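You operate a simulated robot arm through the tools that you are given. There is no shell and no other tool.

You are at the controls of a simulated robot arm. One attempt, no reset.

JOB
Reset the drive that the fault display names and restart it.
Fine: its selector goes off before its breaker goes on; shut the breaker door. Where these are worked on the way, their far stop is far enough and under half their travel is too little: breaker door.
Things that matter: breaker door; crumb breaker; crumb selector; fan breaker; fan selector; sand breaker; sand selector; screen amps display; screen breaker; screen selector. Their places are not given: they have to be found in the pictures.

It is judged by the outcome, as a careful person would: the job done as asked, and still so three seconds after it is handed in. It fails if anything else is knocked over, pushed out of place, dropped, spilled or broken.

ROBOT AND FRAMES
A 6-joint arm with a three-finger gripper, fixed in place. Base frame: the origin is at the foot of the arm, x ahead of it, y to its left, z up. Readings come in mm, degrees, newtons and seconds.
Its first joint turns from -166.0 to 166.0 degrees. Payload 4.89 kg.
Tool frame: the origin (TCP) lies between the finger pads and is the grasp point; the fingertips stand 30 mm ahead of it; z points along the fingers, y is the line along which they close. The gripper opens to 164 mm. The gripper's body begins 125 mm behind the TCP.
Orientation is that of the tool frame in the base frame, as [roll, pitch, yaw] about the fixed x, y, z axes, in that order (R = Rz(yaw) Ry(pitch) Rx(roll)). With the fingers straight down and closing along the base's y, the tool's x points along the base's -x, its y along +y and its z along -z.

CONTROLS
- The arm moves only by the tool nudge_tool. Its argument "commands" is one flat list of numbers, 7 for each row, row after row: the shift along the base's x, y, z in units of 150 mm (1.0 is 150 mm), then the turn, a rotation vector about the base's x, y, z in units of 180 degrees (1.0 is 180 degrees), then the opening, from 0 (shut) to 1 (fully open). In form: [x, y, z, wx, wy, wz, grip, x, y, z, wx, wy, wz, grip, ...]. A call has 1 to 20 rows; each row is the pose to reach, as a shift and turn from the pose commanded when the call began. A call with a number of a shift or a turn outside -1 to 1 is refused whole. Rows are played at 5 a second. More than 50 mm and 8.6 degrees between two rows, or a gripper value outside its range, and nothing of the call is played. Where a pose cannot be reached the arm comes as near as it can. A force on the tool above 90 N (or 10 N above the force at the start of the call, whichever is more), or a blocked arm, ends the call early, and 0.2 s more pass. Each finger travels about 108 mm/s and halts on what it meets, pressing with about 25 N; the grip force reading is that of the motor and also rises with nothing between the fingers. The clock runs only during rows and for 0.2 s after the last one: add rows that repeat a pose to give the fingers time. The reply holds the time, the measured pose of the TCP, the force on the tool along the base axes, the opening and the grip force, in the units named above and with some noise, with the torque about the TCP (base axes, N m) and any sound that the robot's microphone picked up.
- Cameras (640 x 400 px; columns grow to the right, rows downward): "scene" is fixed at [45.5, -504.7, 1558.1]; the picture's right is [0.70, -0.71, 0.00], its down [-0.21, -0.20, -0.96] and it looks along [0.68, 0.67, -0.29] (base axes); focal length 326 px, centre (320, 200). "wrist" rides on the gripper at [76, -2, -152] in the tool frame; the picture's right is [0.02, 1.00, 0.00], its down [-0.88, 0.02, -0.47] and it looks along [-0.47, 0.01, 0.88] (tool axes); focal length 247 px, centre (320, 200).
- grab_frame(camera): a new picture of that camera. It takes no simulated time.
- raise_lower(by): slides the trunk up (or, below 0, down) by that many mm; the arm rides with it, the base frame stays. It gives what a move gives, with no picture.
- point_at(camera, pixels): for up to 12 pixels [column, row] of the newest picture of that camera ("zoom" is the newest enlarged one), the place [x, y, z] in the base frame of the surface seen there, good to about 2 mm, but the place of the scene camera against the robot may be out by one fixed shift of up to 12 mm in any direction. It takes no simulated time.
- inspect(camera, box): a new picture of the part [left, top, right, bottom] of that camera's present view, enlarged. It takes no simulated time.
- close_job(): hands the job in; it is judged then, once.

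Unless the task says otherwise, let go and move clear before handing in.

The tools are called after ">>>" as name(argument=value, ...) on one line, values as JSON. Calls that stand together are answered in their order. nudge_tool: Moves the arm, as the interface text tells. Its arguments: {"type":"object","properties":{"commands":{"type":"array","items":{"type":"number"}}},"required":["commands"]} The other tools are called the same way: raise_lower (by) slides the trunk up or down; grab_frame (camera) takes a picture; point_at (camera, pixels) gives the place of the surface under pixels of a picture; inspect (camera, box) takes an enlarged picture of a part of a camera's view; close_job () hands the job in.

At the start:

```text
t: 0.0
tcp_pos: [453.1, 196.0, 1527.7]
orientation: [-180.0, 0.0, 180.0]
wrist_force: [0.0, 0.6, -0.5]
ft_torque: [0.01, 0.0, -0.03]
gripper_width: 163.9
grasp_force: 0.2
trunk travel left (down, up): [-275.0, 115.0]
```

scene: 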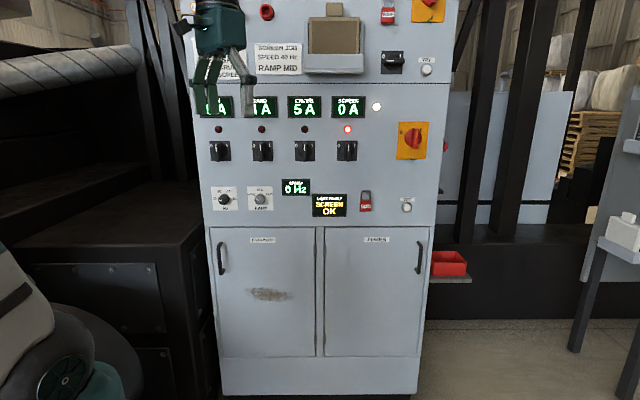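
wrist: 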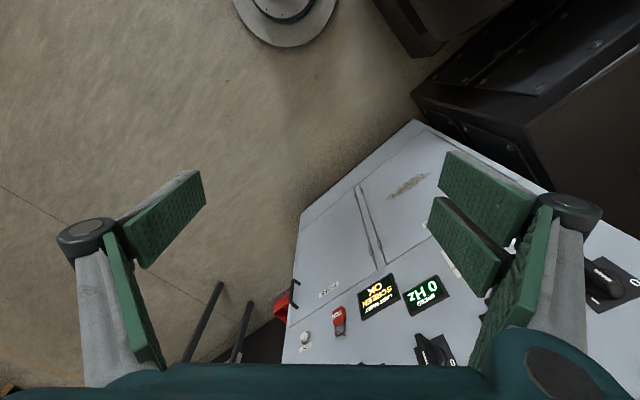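

The scene shows a cabinet with displays (row ~107), selectors (row ~150), a small display at (330,205) and two doors below. I'll enlarge these parts to read them.

>>> inspect(camera="scene", box=[190, 80, 450, 230])

>>> inspect(camera="scene", box=[170, 0, 470, 110])

>>> inspect(camera="scene", box=[190, 210, 480, 400])

>>> inspect(camera="scene", box=[195, 90, 375, 220])

```text
2.46 times, centred on (320, 155) of scene
```

zoom: 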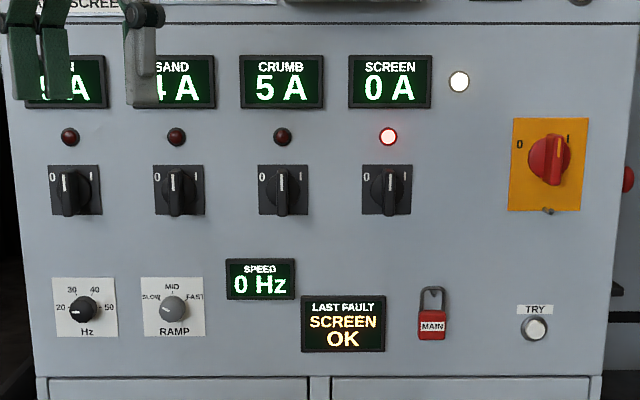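

```text
2.13 times, centred on (320, 55) of scene
```

zoom: 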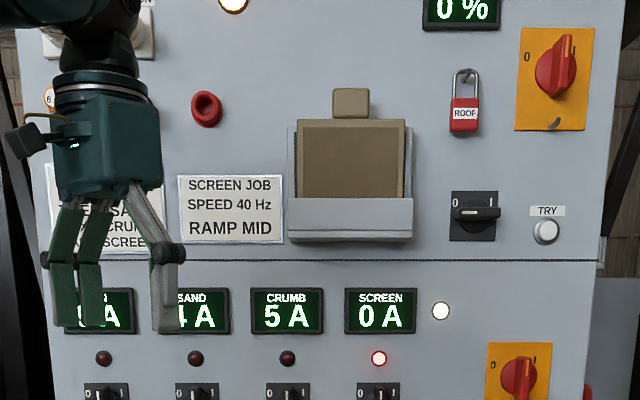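

```text
2.11 times, centred on (335, 305) of scene
```

zoom: 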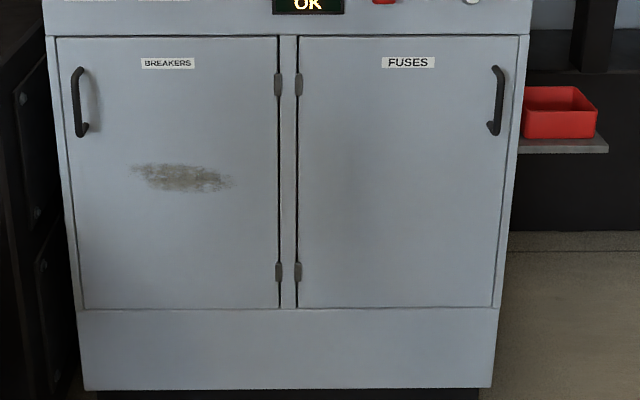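

```text
3.08 times, centred on (285, 155) of scene
```

zoom: 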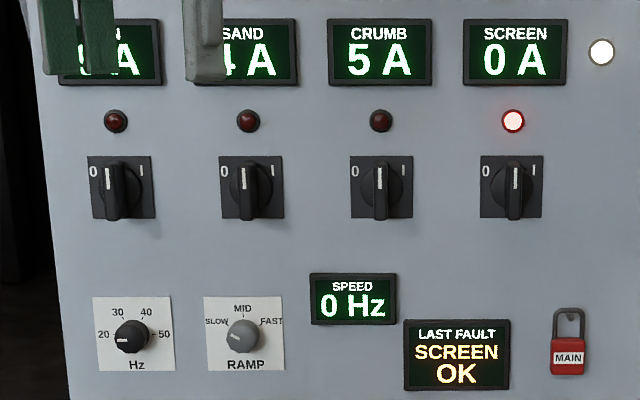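

The fault display reads "LAST FAULT SCREEN" and the red lamp over the SCREEN selector is lit, so the drive is SCREEN. Next I'll measure panel points and look at the selectors closer.

>>> grab_frame(camera="scene")

>>> point_at(camera="scene", pixels=[[330, 150], [347, 145], [370, 160], [219, 243], [222, 275], [230, 240], [230, 340], [305, 340], [305, 240], [335, 340], [420, 240], [316, 285]])

>>> inspect(camera="scene", box=[325, 90, 385, 170])

>>> inspect(camera="scene", box=[205, 225, 265, 285])

>>> point_at(camera="zoom", pixels=[[10, 10], [630, 10], [320, 200], [10, 390]])

```text
taken
```

scene: 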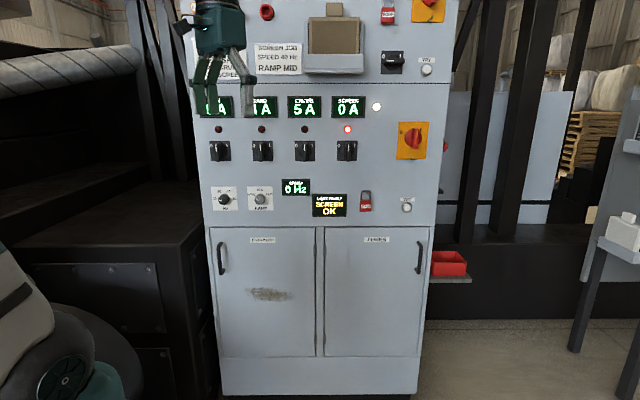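

```text
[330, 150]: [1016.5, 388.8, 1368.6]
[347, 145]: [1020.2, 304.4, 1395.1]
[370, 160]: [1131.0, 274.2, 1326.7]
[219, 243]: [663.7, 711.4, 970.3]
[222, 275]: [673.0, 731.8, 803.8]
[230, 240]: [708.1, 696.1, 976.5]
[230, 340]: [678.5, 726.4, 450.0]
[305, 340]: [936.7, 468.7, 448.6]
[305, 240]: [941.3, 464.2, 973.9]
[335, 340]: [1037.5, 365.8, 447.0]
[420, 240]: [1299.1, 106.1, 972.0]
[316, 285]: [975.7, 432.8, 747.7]
```

```text
5.00 times, centred on (355, 130) of scene
```

zoom: 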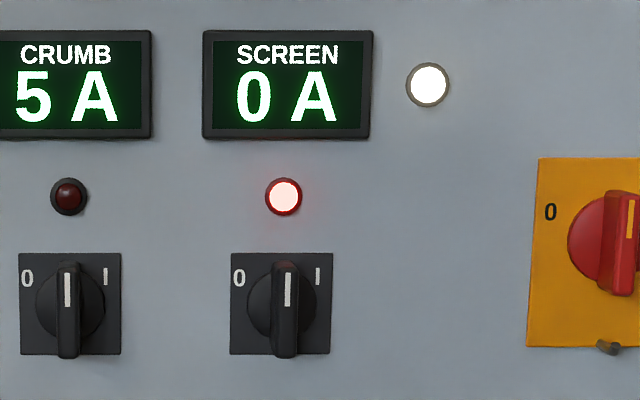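

```text
6.67 times, centred on (235, 255) of scene
```

zoom: 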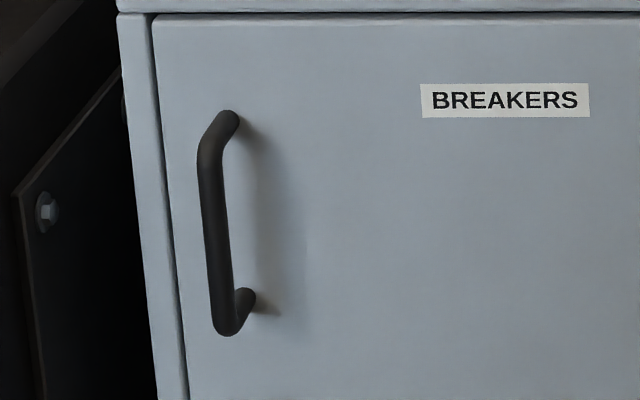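

```text
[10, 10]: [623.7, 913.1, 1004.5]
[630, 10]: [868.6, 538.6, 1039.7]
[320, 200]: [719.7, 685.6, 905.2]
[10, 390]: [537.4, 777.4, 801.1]
```

The three running drives have vertical pointers, so vertical seems to mean on. I'll check the ROOF selector, the signs and handle, and measure the selector and door edges.

>>> inspect(camera="scene", box=[370, 0, 460, 80])

>>> inspect(camera="scene", box=[325, 130, 370, 170])

>>> point_at(camera="zoom", pixels=[[320, 150], [320, 210], [320, 260], [315, 290], [270, 215], [365, 215], [390, 215], [200, 120], [400, 310], [240, 215], [180, 300], [460, 200]])

>>> inspect(camera="scene", box=[200, 225, 250, 285])

>>> point_at(camera="zoom", pixels=[[235, 120], [220, 140], [208, 165], [212, 200], [216, 240], [225, 280], [230, 320], [245, 300], [180, 100], [150, 100], [160, 20], [300, 200]])

```text
5.00 times, centred on (415, 40) of scene
```

zoom: 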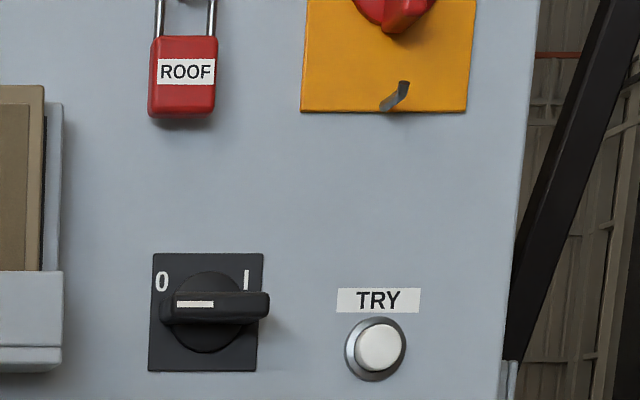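

```text
10.00 times, centred on (348, 150) of scene
```

zoom: 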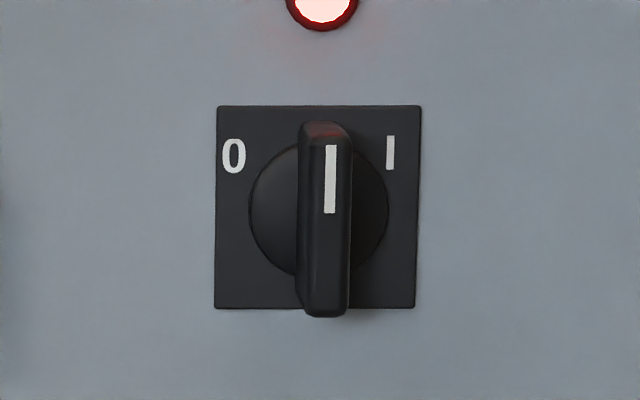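

```text
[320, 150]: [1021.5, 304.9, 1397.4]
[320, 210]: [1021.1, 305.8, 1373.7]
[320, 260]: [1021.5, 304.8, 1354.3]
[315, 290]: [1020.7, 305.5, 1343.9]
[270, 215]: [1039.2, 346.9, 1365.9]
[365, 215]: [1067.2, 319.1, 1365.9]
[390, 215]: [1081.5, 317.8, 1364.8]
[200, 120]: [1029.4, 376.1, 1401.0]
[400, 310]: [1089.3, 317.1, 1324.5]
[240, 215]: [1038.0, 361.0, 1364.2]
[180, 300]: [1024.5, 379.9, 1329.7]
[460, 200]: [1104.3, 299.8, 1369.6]
```

```text
6.67 times, centred on (225, 255) of scene
```

zoom: 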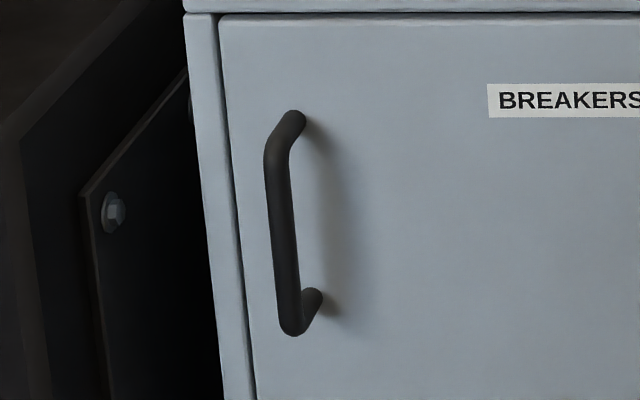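

```text
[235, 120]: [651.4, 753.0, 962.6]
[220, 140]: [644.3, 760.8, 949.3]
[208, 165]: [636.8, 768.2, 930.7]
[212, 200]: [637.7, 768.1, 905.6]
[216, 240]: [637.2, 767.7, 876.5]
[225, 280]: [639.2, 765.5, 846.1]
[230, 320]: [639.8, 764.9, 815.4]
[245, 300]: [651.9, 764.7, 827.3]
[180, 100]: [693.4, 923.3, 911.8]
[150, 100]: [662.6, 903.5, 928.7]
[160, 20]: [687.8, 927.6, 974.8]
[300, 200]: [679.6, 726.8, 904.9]
```

Vertical is ON and pointing left (as ROOF, mark on the left end) is 0. I need measurements on the handle itself and on the door edges in this zoom.

>>> point_at(camera="zoom", pixels=[[293, 118], [276, 145], [275, 170], [280, 200], [283, 240], [287, 280], [293, 325], [313, 296], [222, 30], [228, 100], [212, 60], [300, 16]])

>>> inspect(camera="scene", box=[290, 220, 340, 260])

>>> point_at(camera="zoom", pixels=[[200, 100], [300, 80], [318, 200], [330, 60], [345, 200], [380, 200], [400, 200], [332, 320], [315, 380], [340, 380]])

>>> inspect(camera="scene", box=[205, 320, 345, 400])

>>> grab_frame(camera="wrist")

```text
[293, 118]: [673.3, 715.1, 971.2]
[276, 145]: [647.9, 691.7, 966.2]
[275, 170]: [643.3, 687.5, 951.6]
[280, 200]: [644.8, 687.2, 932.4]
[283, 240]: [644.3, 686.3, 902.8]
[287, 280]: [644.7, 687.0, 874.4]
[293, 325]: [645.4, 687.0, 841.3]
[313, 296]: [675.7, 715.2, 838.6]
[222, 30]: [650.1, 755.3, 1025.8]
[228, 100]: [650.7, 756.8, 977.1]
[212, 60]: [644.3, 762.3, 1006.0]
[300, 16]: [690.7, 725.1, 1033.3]
```

```text
10.00 times, centred on (315, 240) of scene
```

zoom: 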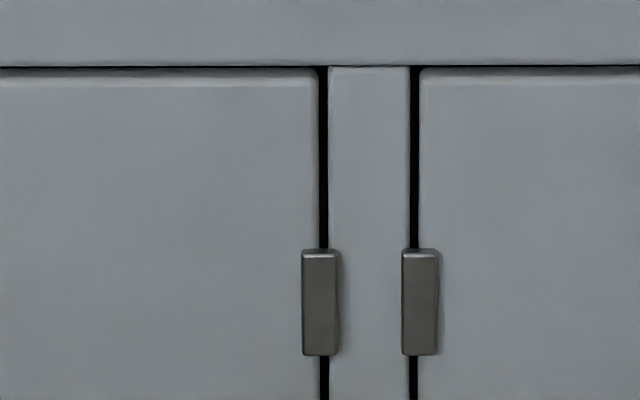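

```text
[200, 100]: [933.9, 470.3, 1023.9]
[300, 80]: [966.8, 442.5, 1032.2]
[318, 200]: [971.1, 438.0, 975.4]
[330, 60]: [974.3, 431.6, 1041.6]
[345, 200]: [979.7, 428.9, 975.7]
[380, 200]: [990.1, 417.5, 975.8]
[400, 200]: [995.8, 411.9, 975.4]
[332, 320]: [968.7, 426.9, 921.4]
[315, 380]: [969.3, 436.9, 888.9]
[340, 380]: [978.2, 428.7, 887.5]
```

```text
4.57 times, centred on (275, 360) of scene
```

zoom: 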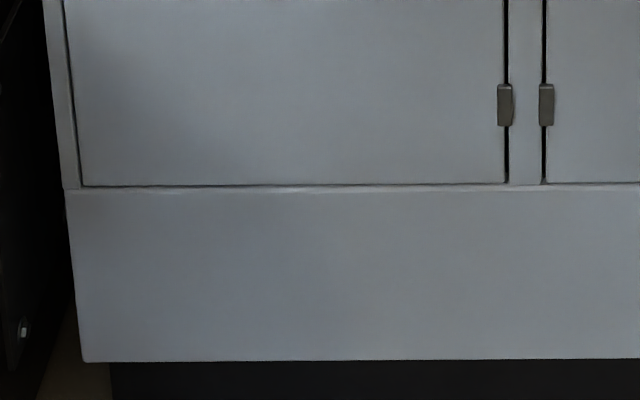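

```text
taken
```

wrist: 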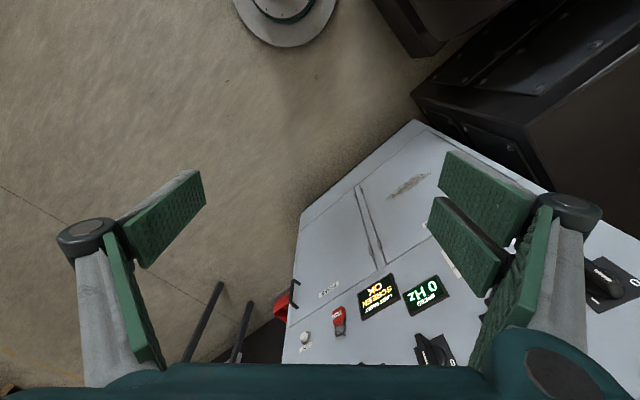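

The panel faces the arm at 45° (plane x+y≈1405). The SCREEN selector handle is near (1021,305,1371), the door handle bar near (645,687,905) and the hinge near (972,435). I'll swing the tool level, facing the panel, while moving outward.

>>> nudge_tool(commands=[0.0833, 0.0833, 0, 0.01628, -0.03931, 0.01628, 1, 0.1667, 0.1667, 0, 0.03257, -0.07862, 0.03257, 1, 0.25, 0.25, 0, 0.04885, -0.11793, 0.04885, 0.9, 0.3333, 0.3333, 0, 0.06513, -0.15723, 0.06513, 0.8, 0.4167, 0.4167, 0, 0.08142, -0.19654, 0.08142, 0.7, 0.5, 0.5, 0, 0.0977, -0.23585, 0.0977, 0.6, 0.5833, 0.5833, 0, 0.11398, -0.27516, 0.11398, 0.5, 0.6667, 0.6667, 0, 0.13027, -0.31447, 0.13027, 0.5, 0.75, 0.75, 0, 0.14655, -0.35378, 0.14655, 0.5, 0.8333, 0.8333, 0, 0.16283, -0.39308, 0.16283, 0.5, 0.9167, 0.9167, 0, 0.17912, -0.43239, 0.17912, 0.5, 1, 1, 0, 0.1954, -0.4717, 0.1954, 0.5])

>>> grab_frame(camera="scene")

>>> grab_frame(camera="wrist")

```text
t: 2.6
tcp_pos: [601.5, 347.3, 1526.4]
orientation: [-29.6, 89.8, 15.4]
wrist_force: [-2.0, -0.9, 0.3]
ft_torque: [-0.07, 0.06, -0.07]
gripper_width: 82.0
grasp_force: 0.1
trunk travel left (down, up): [-275.0, 115.0]
```

```text
taken
```

scene: 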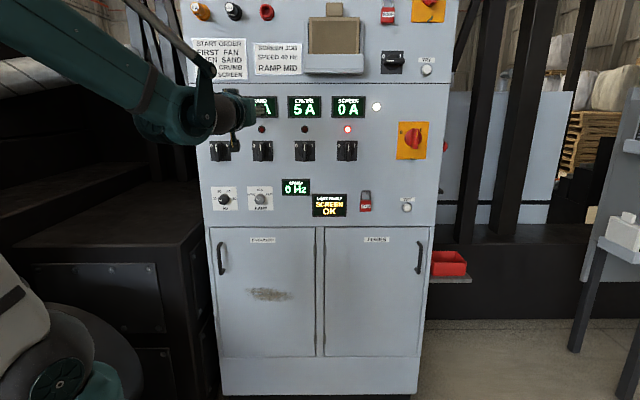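

```text
taken
```

wrist: 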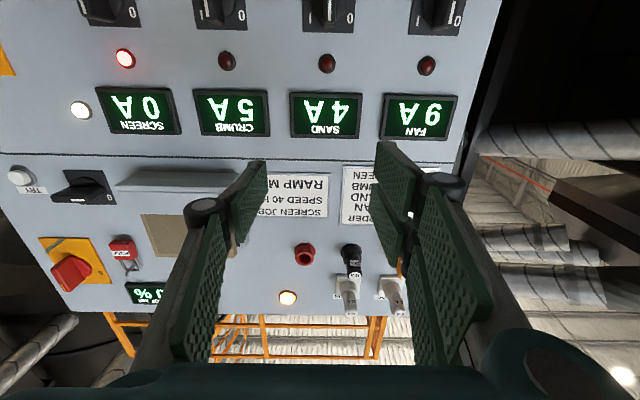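

The arm is level now. The wrist view (upside down) shows the selectors at the top edge and the sign "START ORDER first FAN then SAND then CRUMB then SCREEN", so SCREEN restarts last with the others running. Moving right and down toward the SCREEN selector.

>>> nudge_tool(commands=[0.2, -0.1, -0.1, 0, 0, 0, 0.5, 0.4, -0.2, -0.2, 0, 0, 0, 0.5, 0.6, -0.3, -0.3, 0, 0, 0, 0.5, 0.8, -0.4, -0.4, 0, 0, 0, 0.5, 1.0, -0.5, -0.5, 0, 0, 0, 0.5])

>>> nudge_tool(commands=[0.2, -0.1, -0.1, 0, 0, 0, 0.5, 0.4, -0.2, -0.2, 0, 0, 0, 0.5, 0.6, -0.3, -0.3, 0, 0, 0, 0.5, 0.8, -0.4, -0.4, 0, 0, 0, 0.5, 1.0, -0.5, -0.5, 0, 0, 0, 0.5])

>>> grab_frame(camera="wrist")

>>> grab_frame(camera="scene")

```text
t: 3.8
tcp_pos: [752.4, 270.2, 1452.5]
orientation: [-56.5, 89.9, -11.5]
wrist_force: [-1.2, 1.4, 1.5]
ft_torque: [-0.09, 0.11, -0.16]
gripper_width: 82.2
grasp_force: 0.0
trunk travel left (down, up): [-275.0, 115.0]
```

```text
t: 5.0
tcp_pos: [898.0, 198.5, 1377.6]
orientation: [97.8, 89.9, 142.8]
wrist_force: [-2.1, -0.2, 0.2]
ft_torque: [-0.06, 0.13, -0.21]
gripper_width: 82.0
grasp_force: 0.0
trunk travel left (down, up): [-275.0, 115.0]
```

```text
taken
```

wrist: 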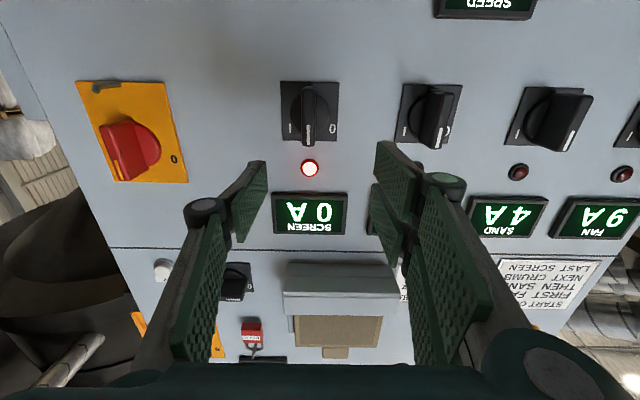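

```text
taken
```

scene: 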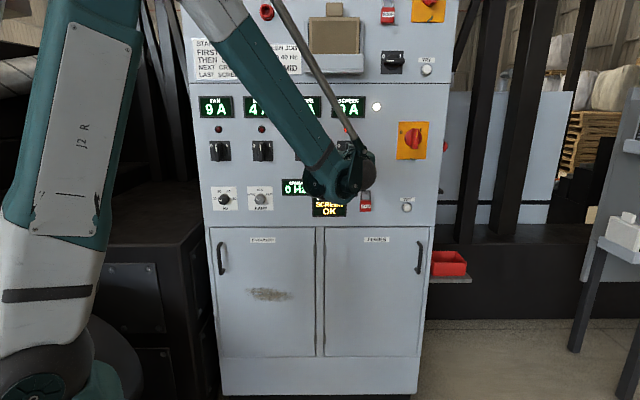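

The SCREEN selector appears in the wrist view at (310,112). I'll measure it with the wrist camera, which is tied to the arm.

>>> inspect(camera="wrist", box=[270, 70, 350, 170])

>>> point_at(camera="wrist", pixels=[[308, 92], [308, 100], [308, 110], [308, 120], [308, 130], [308, 142], [304, 115], [312, 115], [296, 115], [322, 115], [284, 138], [260, 130]])

```text
4.00 times, centred on (310, 120) of wrist
```

zoom: 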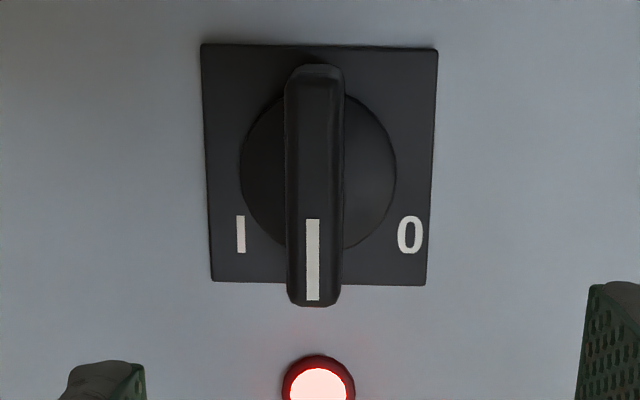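

```text
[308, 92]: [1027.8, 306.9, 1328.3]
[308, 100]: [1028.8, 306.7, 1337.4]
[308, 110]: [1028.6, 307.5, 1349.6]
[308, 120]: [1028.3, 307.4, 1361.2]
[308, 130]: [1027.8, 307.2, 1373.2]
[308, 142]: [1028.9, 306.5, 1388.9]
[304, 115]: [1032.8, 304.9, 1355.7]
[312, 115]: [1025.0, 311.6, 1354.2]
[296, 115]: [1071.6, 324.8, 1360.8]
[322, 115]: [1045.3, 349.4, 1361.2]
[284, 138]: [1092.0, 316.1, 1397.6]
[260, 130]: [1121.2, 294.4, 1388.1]
```

The wrist view puts the handle front at (1028,307), z 1322–1393, so its axis is at s≈510 mm along the panel and z≈1358. The boss face is about 43 mm behind. I'll line up in front of it first.

>>> nudge_tool(commands=[0.2187, 0.1717, -0.0657, 0, 0, 0, 0.5, 0.4373, 0.3433, -0.1313, 0, 0, 0, 0.5, 0.4373, 0.3433, -0.1313, 0, 0, 0, 0.5, 0.4373, 0.3433, -0.1313, 0, 0, 0, 0.5])

>>> grab_frame(camera="wrist")

```text
t: 6.0
tcp_pos: [964.9, 250.2, 1358.0]
orientation: [-6.8, 89.9, 38.1]
wrist_force: [1.1, 0.9, -0.2]
ft_torque: [0.0, -0.02, 0.0]
gripper_width: 82.2
grasp_force: 0.1
trunk travel left (down, up): [-275.0, 115.0]
```

```text
taken
```

wrist: 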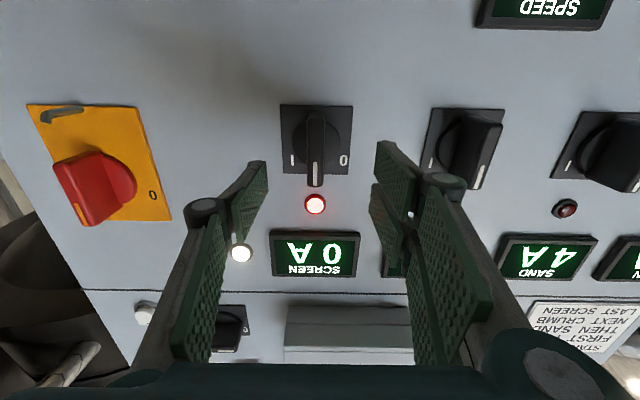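

The measured pose is about 5 mm left of the handle line (handle at column 315, tool axis about 321). I'll re-measure before closing in.

>>> point_at(camera="wrist", pixels=[[315, 115], [315, 130], [315, 150], [315, 170], [315, 183], [311, 150], [319, 150], [298, 150], [330, 150]])

>>> inspect(camera="wrist", box=[260, 90, 380, 200])

```text
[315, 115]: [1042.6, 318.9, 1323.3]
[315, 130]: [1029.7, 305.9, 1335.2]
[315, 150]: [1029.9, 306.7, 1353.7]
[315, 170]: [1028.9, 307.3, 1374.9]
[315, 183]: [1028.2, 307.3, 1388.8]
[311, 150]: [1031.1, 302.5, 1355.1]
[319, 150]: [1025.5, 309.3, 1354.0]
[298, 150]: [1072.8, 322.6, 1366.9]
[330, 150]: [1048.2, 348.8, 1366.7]
```

```text
3.64 times, centred on (320, 145) of wrist
```

zoom: 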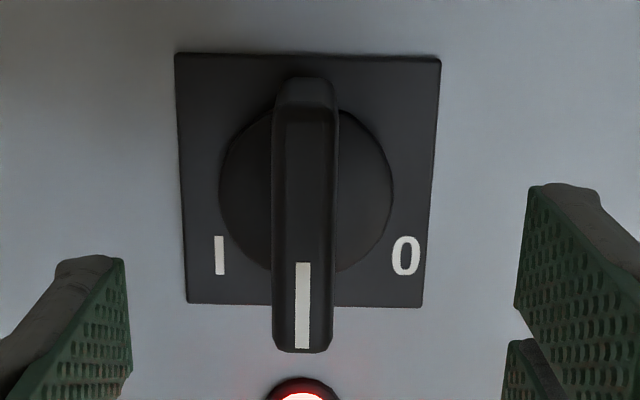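

The handle centre is confirmed at s≈511, d≈944, z≈1357. Centring and advancing until the TCP is about 6 mm past the handle's front face.

>>> nudge_tool(commands=[0.0245, -0.0245, 0, 0, 0, 0, 0.5, 0.18, 0.13, 0, 0, 0, 0, 0.5, 0.32, 0.27, 0, 0, 0, 0, 0.5, 0.4535, 0.4045, 0, 0, 0, 0, 0.5, 0.4535, 0.4045, 0, 0, 0, 0, 0.5, 0.4535, 0.4045, 0, 0, 0, 0, 0.5])

>>> grab_frame(camera="wrist")

```text
t: 7.4
tcp_pos: [1032.8, 309.6, 1358.2]
orientation: [-7.1, 90.0, 37.9]
wrist_force: [-0.2, -0.5, 0.1]
ft_torque: [0.03, 0.01, 0.0]
gripper_width: 81.9
grasp_force: 0.1
trunk travel left (down, up): [-275.0, 115.0]
```

```text
taken
```

wrist: 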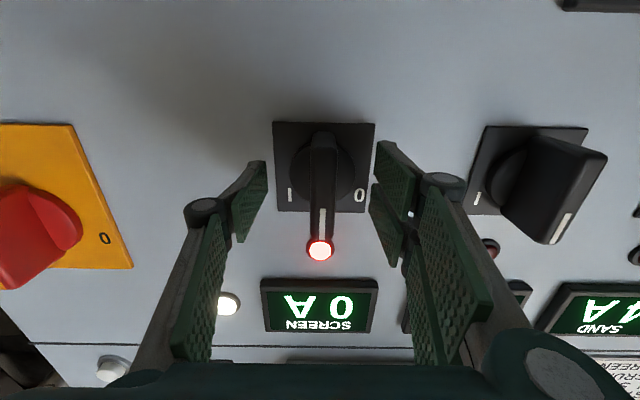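

The handle sits centred between the fingers at (322,190). Closing on it.

>>> nudge_tool(commands=[0, 0, 0, 0, 0, 0, 0.3, 0, 0, 0, 0, 0, 0, 0.1, 0, 0, 0, 0, 0, 0, 0.05, 0, 0, 0, 0, 0, 0, 0.05])

>>> grab_frame(camera="wrist")

```text
t: 8.4
tcp_pos: [1031.7, 310.1, 1357.5]
orientation: [-123.1, 89.9, -78.0]
wrist_force: [-15.4, 11.7, -8.2]
ft_torque: [0.15, -0.2, 0.6]
gripper_width: 18.0
grasp_force: 45.2
trunk travel left (down, up): [-275.0, 115.0]
```

```text
taken
```

wrist: 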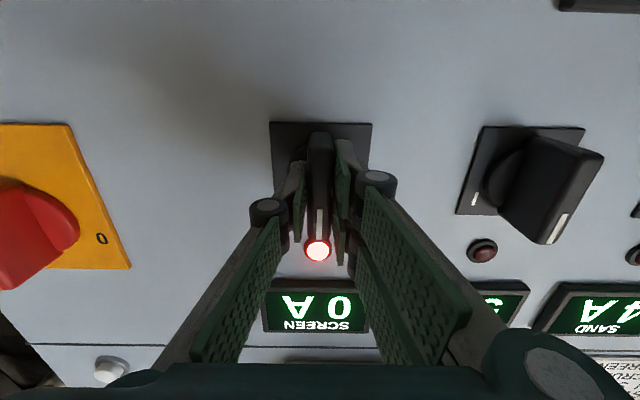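

The handle is gripped (18 mm wide) with a small side force. I'll turn counterclockwise, pointer toward 0, in stages, easing 1 mm left.

>>> nudge_tool(commands=[-0.004, 0.004, 0, -0.03214, -0.03214, 0, 0.05, -0.005, 0.005, 0, -0.06428, -0.06428, 0, 0.05, -0.005, 0.005, 0, -0.09642, -0.09642, 0, 0.05, -0.005, 0.005, 0, -0.12856, -0.12856, 0, 0.05, -0.005, 0.005, 0, -0.1607, -0.1607, 0, 0.05])

>>> grab_frame(camera="wrist")

```text
t: 9.6
tcp_pos: [1034.1, 310.1, 1358.7]
orientation: [-90.1, 49.0, -45.0]
wrist_force: [-7.4, 11.4, 0.3]
ft_torque: [0.57, -0.55, 0.97]
gripper_width: 17.8
grasp_force: 45.2
trunk travel left (down, up): [-275.0, 115.0]
```

```text
taken
```

wrist: 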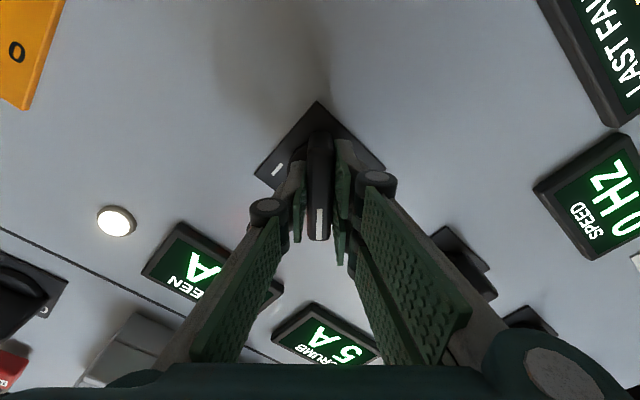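

The handle turns with the gripper: about 41° so far with low force. Continuing to about 92°.

>>> nudge_tool(commands=[0, 0, 0, -0.03214, -0.03214, 0, 0.05, 0, 0, 0, -0.06428, -0.06428, 0, 0.05, 0, 0, 0, -0.09642, -0.09642, 0, 0.05, 0, 0, 0, -0.12856, -0.12856, 0, 0.05, 0, 0, 0, -0.1607, -0.1607, 0, 0.05, 0, 0, 0, -0.1928, -0.1928, 0, 0.05, 0, 0, 0, -0.2, -0.2, 0, 0.05])

>>> grab_frame(camera="wrist")

>>> grab_frame(camera="scene")

```text
t: 11.2
tcp_pos: [1033.1, 308.5, 1361.6]
orientation: [-93.4, 2.7, -46.0]
wrist_force: [37.0, -14.5, 74.3]
ft_torque: [1.48, -1.47, -1.65]
gripper_width: 18.7
grasp_force: 44.9
out of reach, approached as far as the arm can: row 6, 7
trunk travel left (down, up): [-275.0, 115.0]
```

```text
taken
```

wrist: 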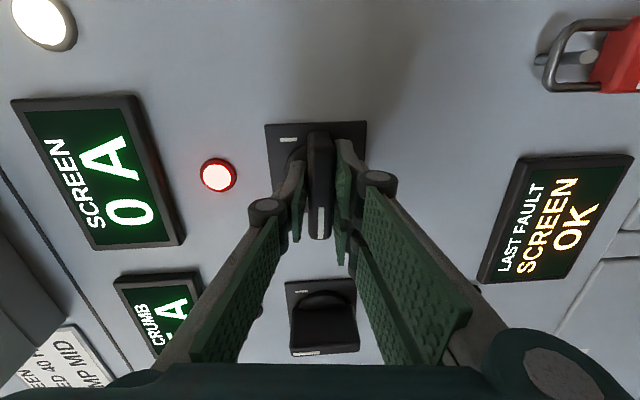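

```text
taken
```

scene: 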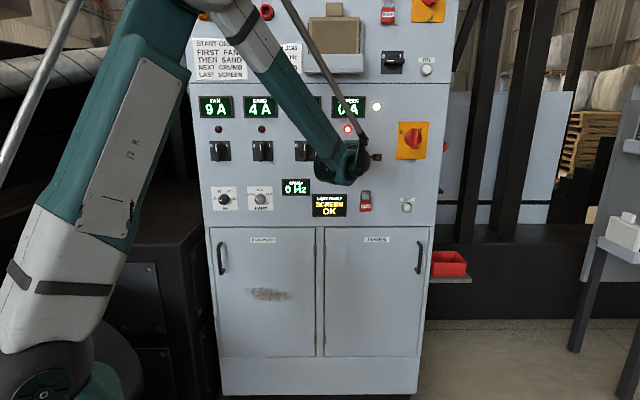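

The pointer is about 87° round with the handle level in the wrist view, and the last rows ran out of reach. I'll release and back straight off to look.

>>> nudge_tool(commands=[0, 0, 0, 0, 0, 0, 0.15, 0, 0, 0, 0, 0, 0, 0.35, 0, 0, 0, 0, 0, 0, 0.5, 0, 0, 0, 0, 0, 0, 0.5])

>>> nudge_tool(commands=[-0.1, -0.1, 0, 0, 0, 0, 0.5, -0.2, -0.2, 0, 0, 0, 0, 0.5, -0.35, -0.35, 0, 0, 0, 0, 0.5, -0.5, -0.5, 0, 0, 0, 0, 0.5, -0.5, -0.5, 0, 0, 0, 0, 0.5])

>>> grab_frame(camera="wrist")

```text
t: 12.2
tcp_pos: [1032.4, 314.1, 1356.9]
orientation: [-93.6, 2.7, -45.7]
wrist_force: [-1.0, -0.4, 0.4]
ft_torque: [-0.02, 0.02, 0.0]
gripper_width: 81.9
grasp_force: 0.1
trunk travel left (down, up): [-275.0, 115.0]
```

```text
t: 13.4
tcp_pos: [958.6, 238.4, 1358.0]
orientation: [-94.0, 3.1, -45.7]
wrist_force: [-0.2, 0.4, 0.3]
ft_torque: [-0.07, 0.03, -0.05]
gripper_width: 81.8
grasp_force: 0.2
trunk travel left (down, up): [-275.0, 115.0]
```

```text
taken
```

wrist: 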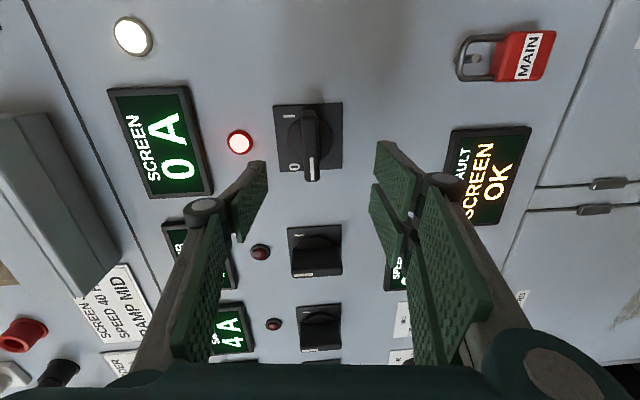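

The pointer now points left (image-down). I'll zoom to check that it is square with its plate.

>>> inspect(camera="wrist", box=[255, 90, 365, 200])

>>> inspect(camera="scene", box=[195, 90, 435, 220])

```text
3.64 times, centred on (310, 145) of wrist
```

zoom: 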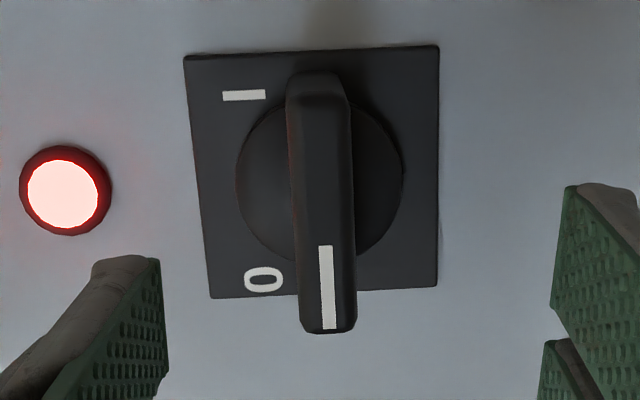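

```text
2.67 times, centred on (315, 155) of scene
```

zoom: 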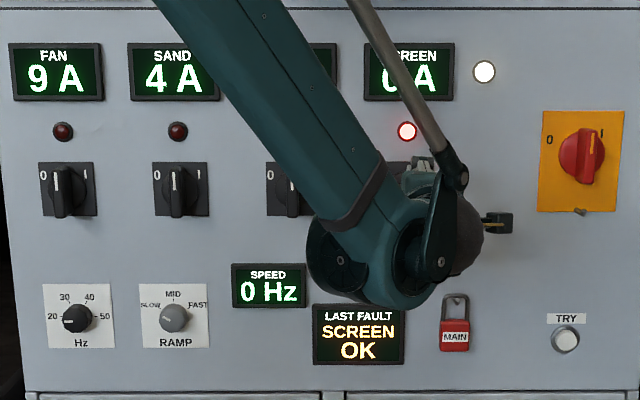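

The SCREEN selector is square at 0. Next is the breaker door, so I'll move left along the panel while turning the gripper back, then lower the trunk.

>>> nudge_tool(commands=[-0.09, 0.09, 0, 0.032, 0.032, 0, 0.5, -0.18, 0.18, 0, 0.064, 0.064, 0, 0.5, -0.27, 0.27, 0, 0.096, 0.096, 0, 0.5, -0.36, 0.36, 0, 0.128, 0.128, 0, 0.5, -0.45, 0.45, 0, 0.16, 0.16, 0, 0.5, -0.54, 0.54, 0, 0.192, 0.192, 0, 0.5, -0.63, 0.63, 0, 0.224, 0.224, 0, 0.5, -0.72, 0.72, 0, 0.256, 0.256, 0, 0.5, -0.81, 0.81, 0, 0.288, 0.288, 0, 0.5, -0.9, 0.9, 0, 0.32, 0.32, 0, 0.5, -1, 1, 0, 0.345, 0.345, 0, 0.5, -1, 1, 0, 0.345, 0.345, 0, 0.5])

>>> grab_frame(camera="scene")

```text
t: 16.0
tcp_pos: [809.1, 387.2, 1356.3]
orientation: [134.7, 89.1, -176.7]
wrist_force: [-0.3, -0.2, -0.4]
ft_torque: [0.02, 0.0, -0.02]
gripper_width: 81.9
grasp_force: 0.2
trunk travel left (down, up): [-275.0, 115.0]
```

```text
taken
```

scene: 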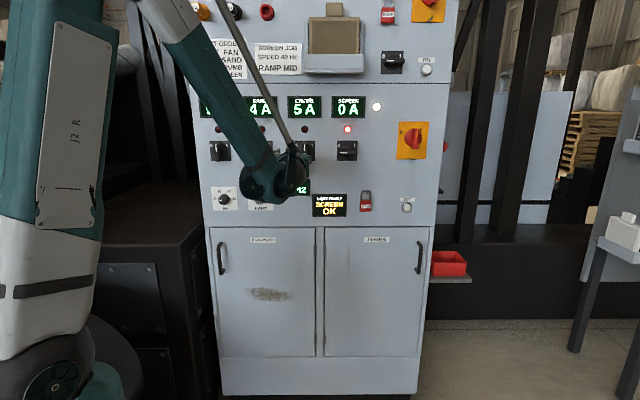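

The scene shows SCREEN horizontal, the others vertical. The tool heading is about 3.6° off 45°, which I'll correct on the way. Lowering the trunk now.

>>> raise_lower(by=-270)

>>> nudge_tool(commands=[-0.2, 0.16, -0.2, 0, 0, -0.007, 0.5, -0.4, 0.32, -0.4, 0, 0, -0.014, 0.5, -0.6, 0.48, -0.6, 0, 0, -0.02, 0.5, -0.8, 0.64, -0.8, 0, 0, -0.02, 0.5, -0.9, 0.8, -0.9, 0, 0, -0.02, 0.5, -0.9, 0.8, -0.9, 0, 0, -0.02, 0.5])

>>> grab_frame(camera="wrist")

>>> grab_frame(camera="scene")

```text
t: 18.8
tcp_pos: [809.3, 387.1, 1085.7]
orientation: [138.7, 89.1, -172.7]
wrist_force: [0.4, -0.3, 0.0]
ft_torque: [0.03, -0.02, -0.02]
gripper_width: 82.0
grasp_force: 0.0
trunk travel left (down, up): [-5.0, 385.0]
```

```text
t: 20.1
tcp_pos: [674.8, 505.4, 952.5]
orientation: [138.3, 89.2, -176.8]
wrist_force: [0.2, -1.5, 0.0]
ft_torque: [-0.03, 0.03, 0.07]
gripper_width: 82.3
grasp_force: 0.1
trunk travel left (down, up): [-5.0, 385.0]
```

```text
taken
```

wrist: 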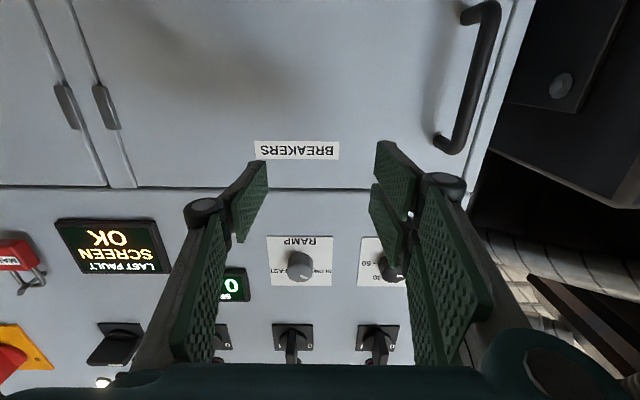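

```text
taken
```

scene: 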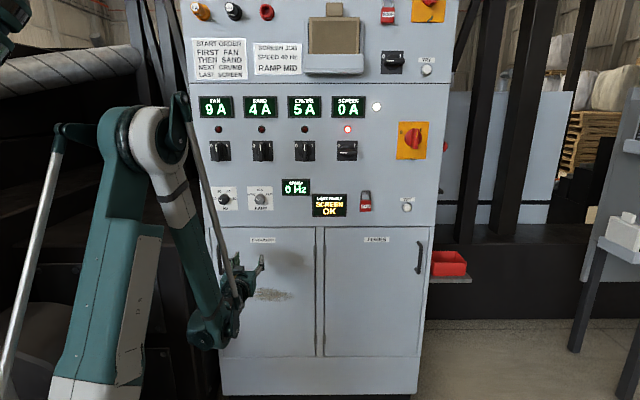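

The BREAKERS door handle is in the wrist view, bar from about (493,15) to (455,140). Measuring it and the door edge.

>>> point_at(camera="wrist", pixels=[[491, 20], [483, 50], [474, 80], [466, 110], [458, 138], [440, 145], [468, 80], [480, 80], [440, 80], [490, 150], [510, 80], [528, 20]])

>>> inspect(camera="wrist", box=[400, 0, 560, 200])

```text
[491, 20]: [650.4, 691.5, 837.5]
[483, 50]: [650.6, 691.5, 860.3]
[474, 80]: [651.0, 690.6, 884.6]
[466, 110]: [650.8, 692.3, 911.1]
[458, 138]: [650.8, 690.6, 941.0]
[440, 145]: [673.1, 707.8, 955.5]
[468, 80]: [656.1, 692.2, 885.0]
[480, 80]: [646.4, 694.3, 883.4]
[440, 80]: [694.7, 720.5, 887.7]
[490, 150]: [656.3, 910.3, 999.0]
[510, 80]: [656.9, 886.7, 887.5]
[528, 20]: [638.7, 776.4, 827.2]
```

```text
2.00 times, centred on (480, 100) of wrist
```

zoom: 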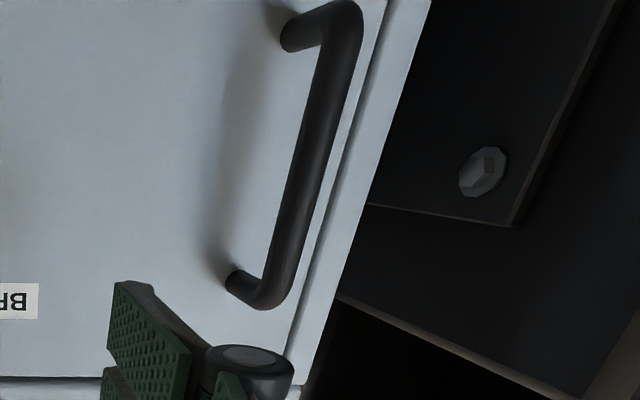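

The handle bar is at s≈-28.6, front d≈949, z 835–950, with the door face at d≈1001. Lining up in front of its middle.

>>> nudge_tool(commands=[-0.1, 0.18, -0.09, 0, 0, 0, 0.5, -0.2, 0.36, -0.18, 0, 0, 0, 0.45, -0.3, 0.55, -0.27, 0, 0, 0, 0.4, -0.4, 0.74, -0.36, 0, 0, 0, 0.4, -0.487, 0.912, -0.43, 0, 0, 0, 0.4, -0.487, 0.912, -0.43, 0, 0, 0, 0.4, -0.487, 0.912, -0.43, 0, 0, 0, 0.4])

>>> grab_frame(camera="wrist")

```text
t: 21.8
tcp_pos: [603.1, 655.8, 887.3]
orientation: [101.4, 72.0, 147.3]
wrist_force: [2.9, -1.8, 2.1]
ft_torque: [-0.11, 0.21, 0.33]
gripper_width: 65.8
grasp_force: 0.0
out of reach, approached as far as the arm can: row 3, 4, 5, 6, 7
trunk travel left (down, up): [-5.0, 385.0]
```

```text
taken
```

wrist: 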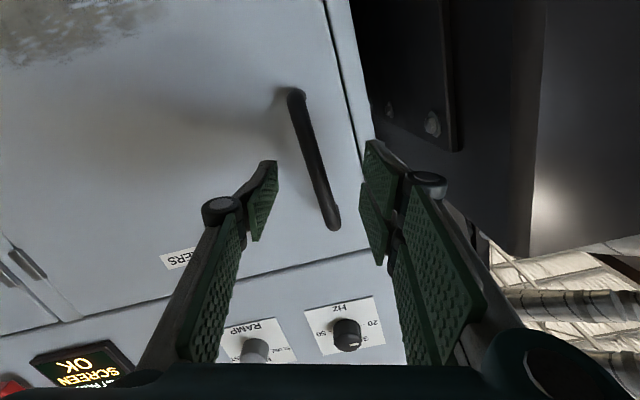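

The arm ran out of its wrist range facing exactly along 45° at this azimuth and rolled about 18°. A vertical round bar can be gripped from a slightly different heading, so I'll back off a little and try pointing 12° further left (heading 57°), level.

>>> nudge_tool(commands=[0.02, -0.06, 0, 0, 0, 0, 0.4, 0.065, -0.173, 0, -0.0115, -0.0223, 0.0153, 0.4, 0.065, -0.173, 0, -0.0229, -0.0446, 0.0306, 0.4, 0.065, -0.173, 0, -0.0343, -0.0669, 0.0459, 0.4, 0.065, -0.173, 0, -0.0457, -0.0891, 0.0612, 0.4, 0.065, -0.173, 0, -0.0457, -0.0891, 0.0612, 0.4, 0.065, -0.173, 0, -0.0457, -0.0891, 0.0612, 0.4])

>>> grab_frame(camera="wrist")

>>> grab_frame(camera="scene")

```text
t: 23.4
tcp_pos: [626.7, 633.2, 917.0]
orientation: [-79.8, 72.6, -23.7]
wrist_force: [0.9, -0.4, -0.3]
ft_torque: [-0.02, -0.03, 0.01]
gripper_width: 65.6
grasp_force: 0.1
out of reach, approached as far as the arm can: row 2, 3, 4, 5, 6, 7
trunk travel left (down, up): [-5.0, 385.0]
```

```text
taken
```

wrist: 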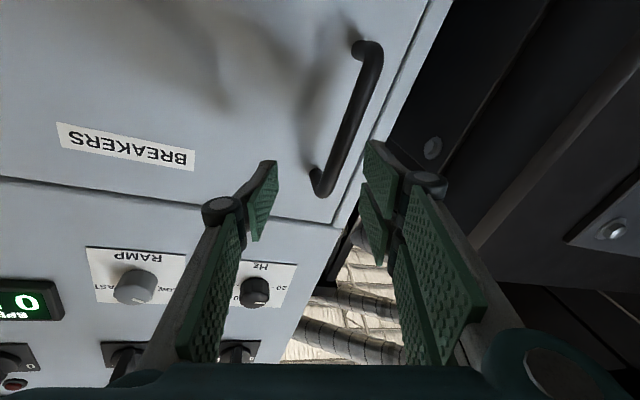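

```text
taken
```

scene: 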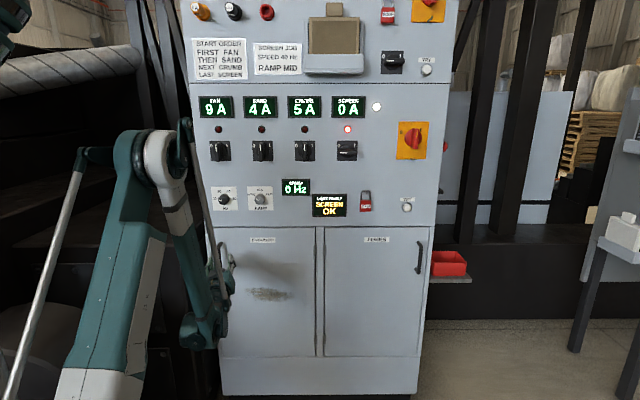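

The limit looks like wrist bend: the forearm hangs almost vertical here, so a level tool cannot be held. I'll back off, raise slightly and tilt the tool 45° downward (fingers still closing sideways), which suits this spot better.

>>> nudge_tool(commands=[-0.12, -0.005, 0.2, 0, 0, 0, 0.4, -0.235, -0.009, 0.433, -0.0185, 0.0299, -0.0119, 0.4, -0.235, -0.009, 0.433, -0.0369, 0.0598, -0.0238, 0.4, -0.235, -0.009, 0.433, -0.0554, 0.0897, -0.0357, 0.4, -0.235, -0.009, 0.433, -0.0739, 0.1196, -0.0476, 0.4, -0.235, -0.009, 0.433, -0.0923, 0.1494, -0.0594, 0.4, -0.235, -0.009, 0.433, -0.1108, 0.1793, -0.0713, 0.4, -0.235, -0.009, 0.433, -0.1292, 0.2092, -0.0832, 0.4, -0.235, -0.009, 0.433, -0.1477, 0.2391, -0.0951, 0.4, -0.235, -0.009, 0.433, -0.1477, 0.2391, -0.0951, 0.4])

>>> grab_frame(camera="wrist")

>>> grab_frame(camera="scene")

```text
t: 25.6
tcp_pos: [611.9, 610.7, 981.4]
orientation: [164.3, 47.5, -144.0]
wrist_force: [0.1, -0.1, 0.4]
ft_torque: [0.03, -0.02, 0.01]
gripper_width: 65.8
grasp_force: 0.1
out of reach, approached as far as the arm can: row 5, 6, 7, 8, 9, 10
trunk travel left (down, up): [-5.0, 385.0]
```

```text
taken
```

wrist: 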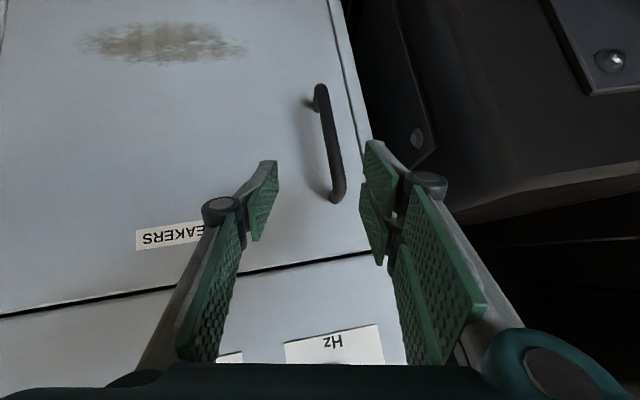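

```text
taken
```

scene: 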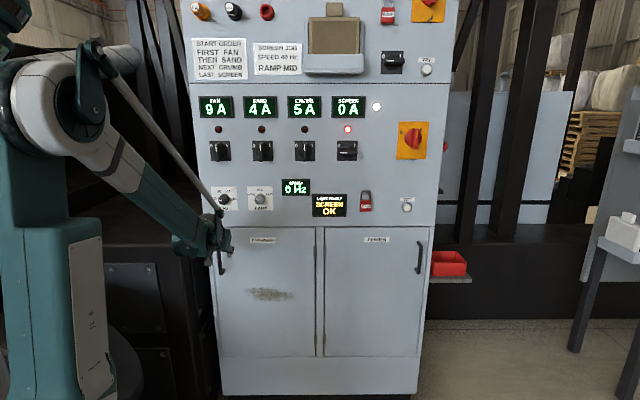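

The wrist still seems held at a joint limit, since the heading stays left and the position is 29 mm right. I'll bring the tool nearly straight down (25° lean toward the panel), raised and backed off, to unwind the wrist.

>>> nudge_tool(commands=[-0.05, -0.05, 0.25, 0, 0, 0, 0.4, -0.1, -0.1, 0.5, -0.0168, 0.006, -0.0004, 0.4, -0.1, -0.1, 0.667, -0.0336, 0.0121, -0.0007, 0.4, -0.1, -0.1, 0.667, -0.0504, 0.0182, -0.0011, 0.4, -0.1, -0.1, 0.667, -0.0672, 0.0242, -0.0014, 0.4, -0.1, -0.1, 0.667, -0.084, 0.0303, -0.0018, 0.4, -0.1, -0.1, 0.667, -0.1008, 0.0363, -0.0021, 0.4, -0.1, -0.1, 0.667, -0.1176, 0.0424, -0.0025, 0.4, -0.1, -0.1, 0.667, -0.1344, 0.0484, -0.0028, 0.4, -0.1, -0.1, 0.667, -0.1344, 0.0484, -0.0028, 0.4])

>>> grab_frame(camera="wrist")

>>> grab_frame(camera="scene")

```text
t: 27.8
tcp_pos: [607.6, 580.2, 1080.9]
orientation: [165.7, 26.0, -139.5]
wrist_force: [0.2, -0.3, 0.2]
ft_torque: [0.0, -0.09, -0.01]
gripper_width: 65.4
grasp_force: 0.1
out of reach, approached as far as the arm can: row 2, 3, 4, 5, 6, 7, 8, 9, 10
trunk travel left (down, up): [-5.0, 385.0]
```

```text
taken
```

wrist: 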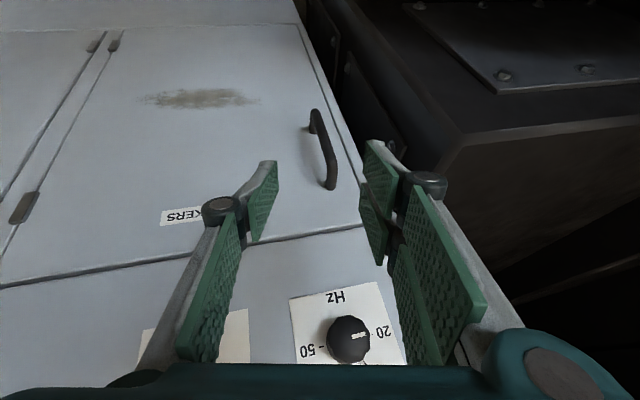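

```text
taken
```

scene: 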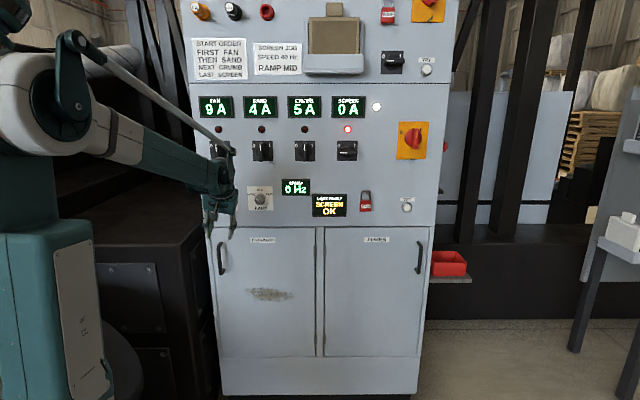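

It is still short by about 14° of roll and 20 mm left. This may be the inner reach limit, so I'll test the same tool-down pose further out, nearer the panel but high above the handle.

>>> nudge_tool(commands=[0.02, 0.17, 0.06, -0.0188, -0.0149, -0.0031, 0.4, 0.04, 0.34, 0.127, -0.0376, -0.0297, -0.0062, 0.4, 0.06, 0.507, 0.127, -0.0564, -0.0446, -0.0093, 0.4, 0.06, 0.507, 0.127, -0.0564, -0.0446, -0.0093, 0.4, 0.06, 0.507, 0.127, -0.0564, -0.0446, -0.0093, 0.4])

>>> grab_frame(camera="scene")

```text
t: 28.9
tcp_pos: [640.9, 632.7, 1099.0]
orientation: [165.7, 26.4, -138.3]
wrist_force: [-0.4, 0.9, 0.2]
ft_torque: [0.02, 0.03, -0.02]
gripper_width: 65.7
grasp_force: 0.1
out of reach, approached as far as the arm can: row 1, 2, 3, 4, 5
trunk travel left (down, up): [-5.0, 385.0]
```

```text
taken
```

scene: 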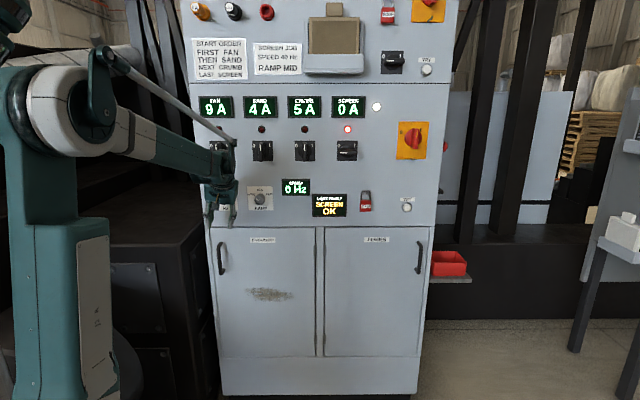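

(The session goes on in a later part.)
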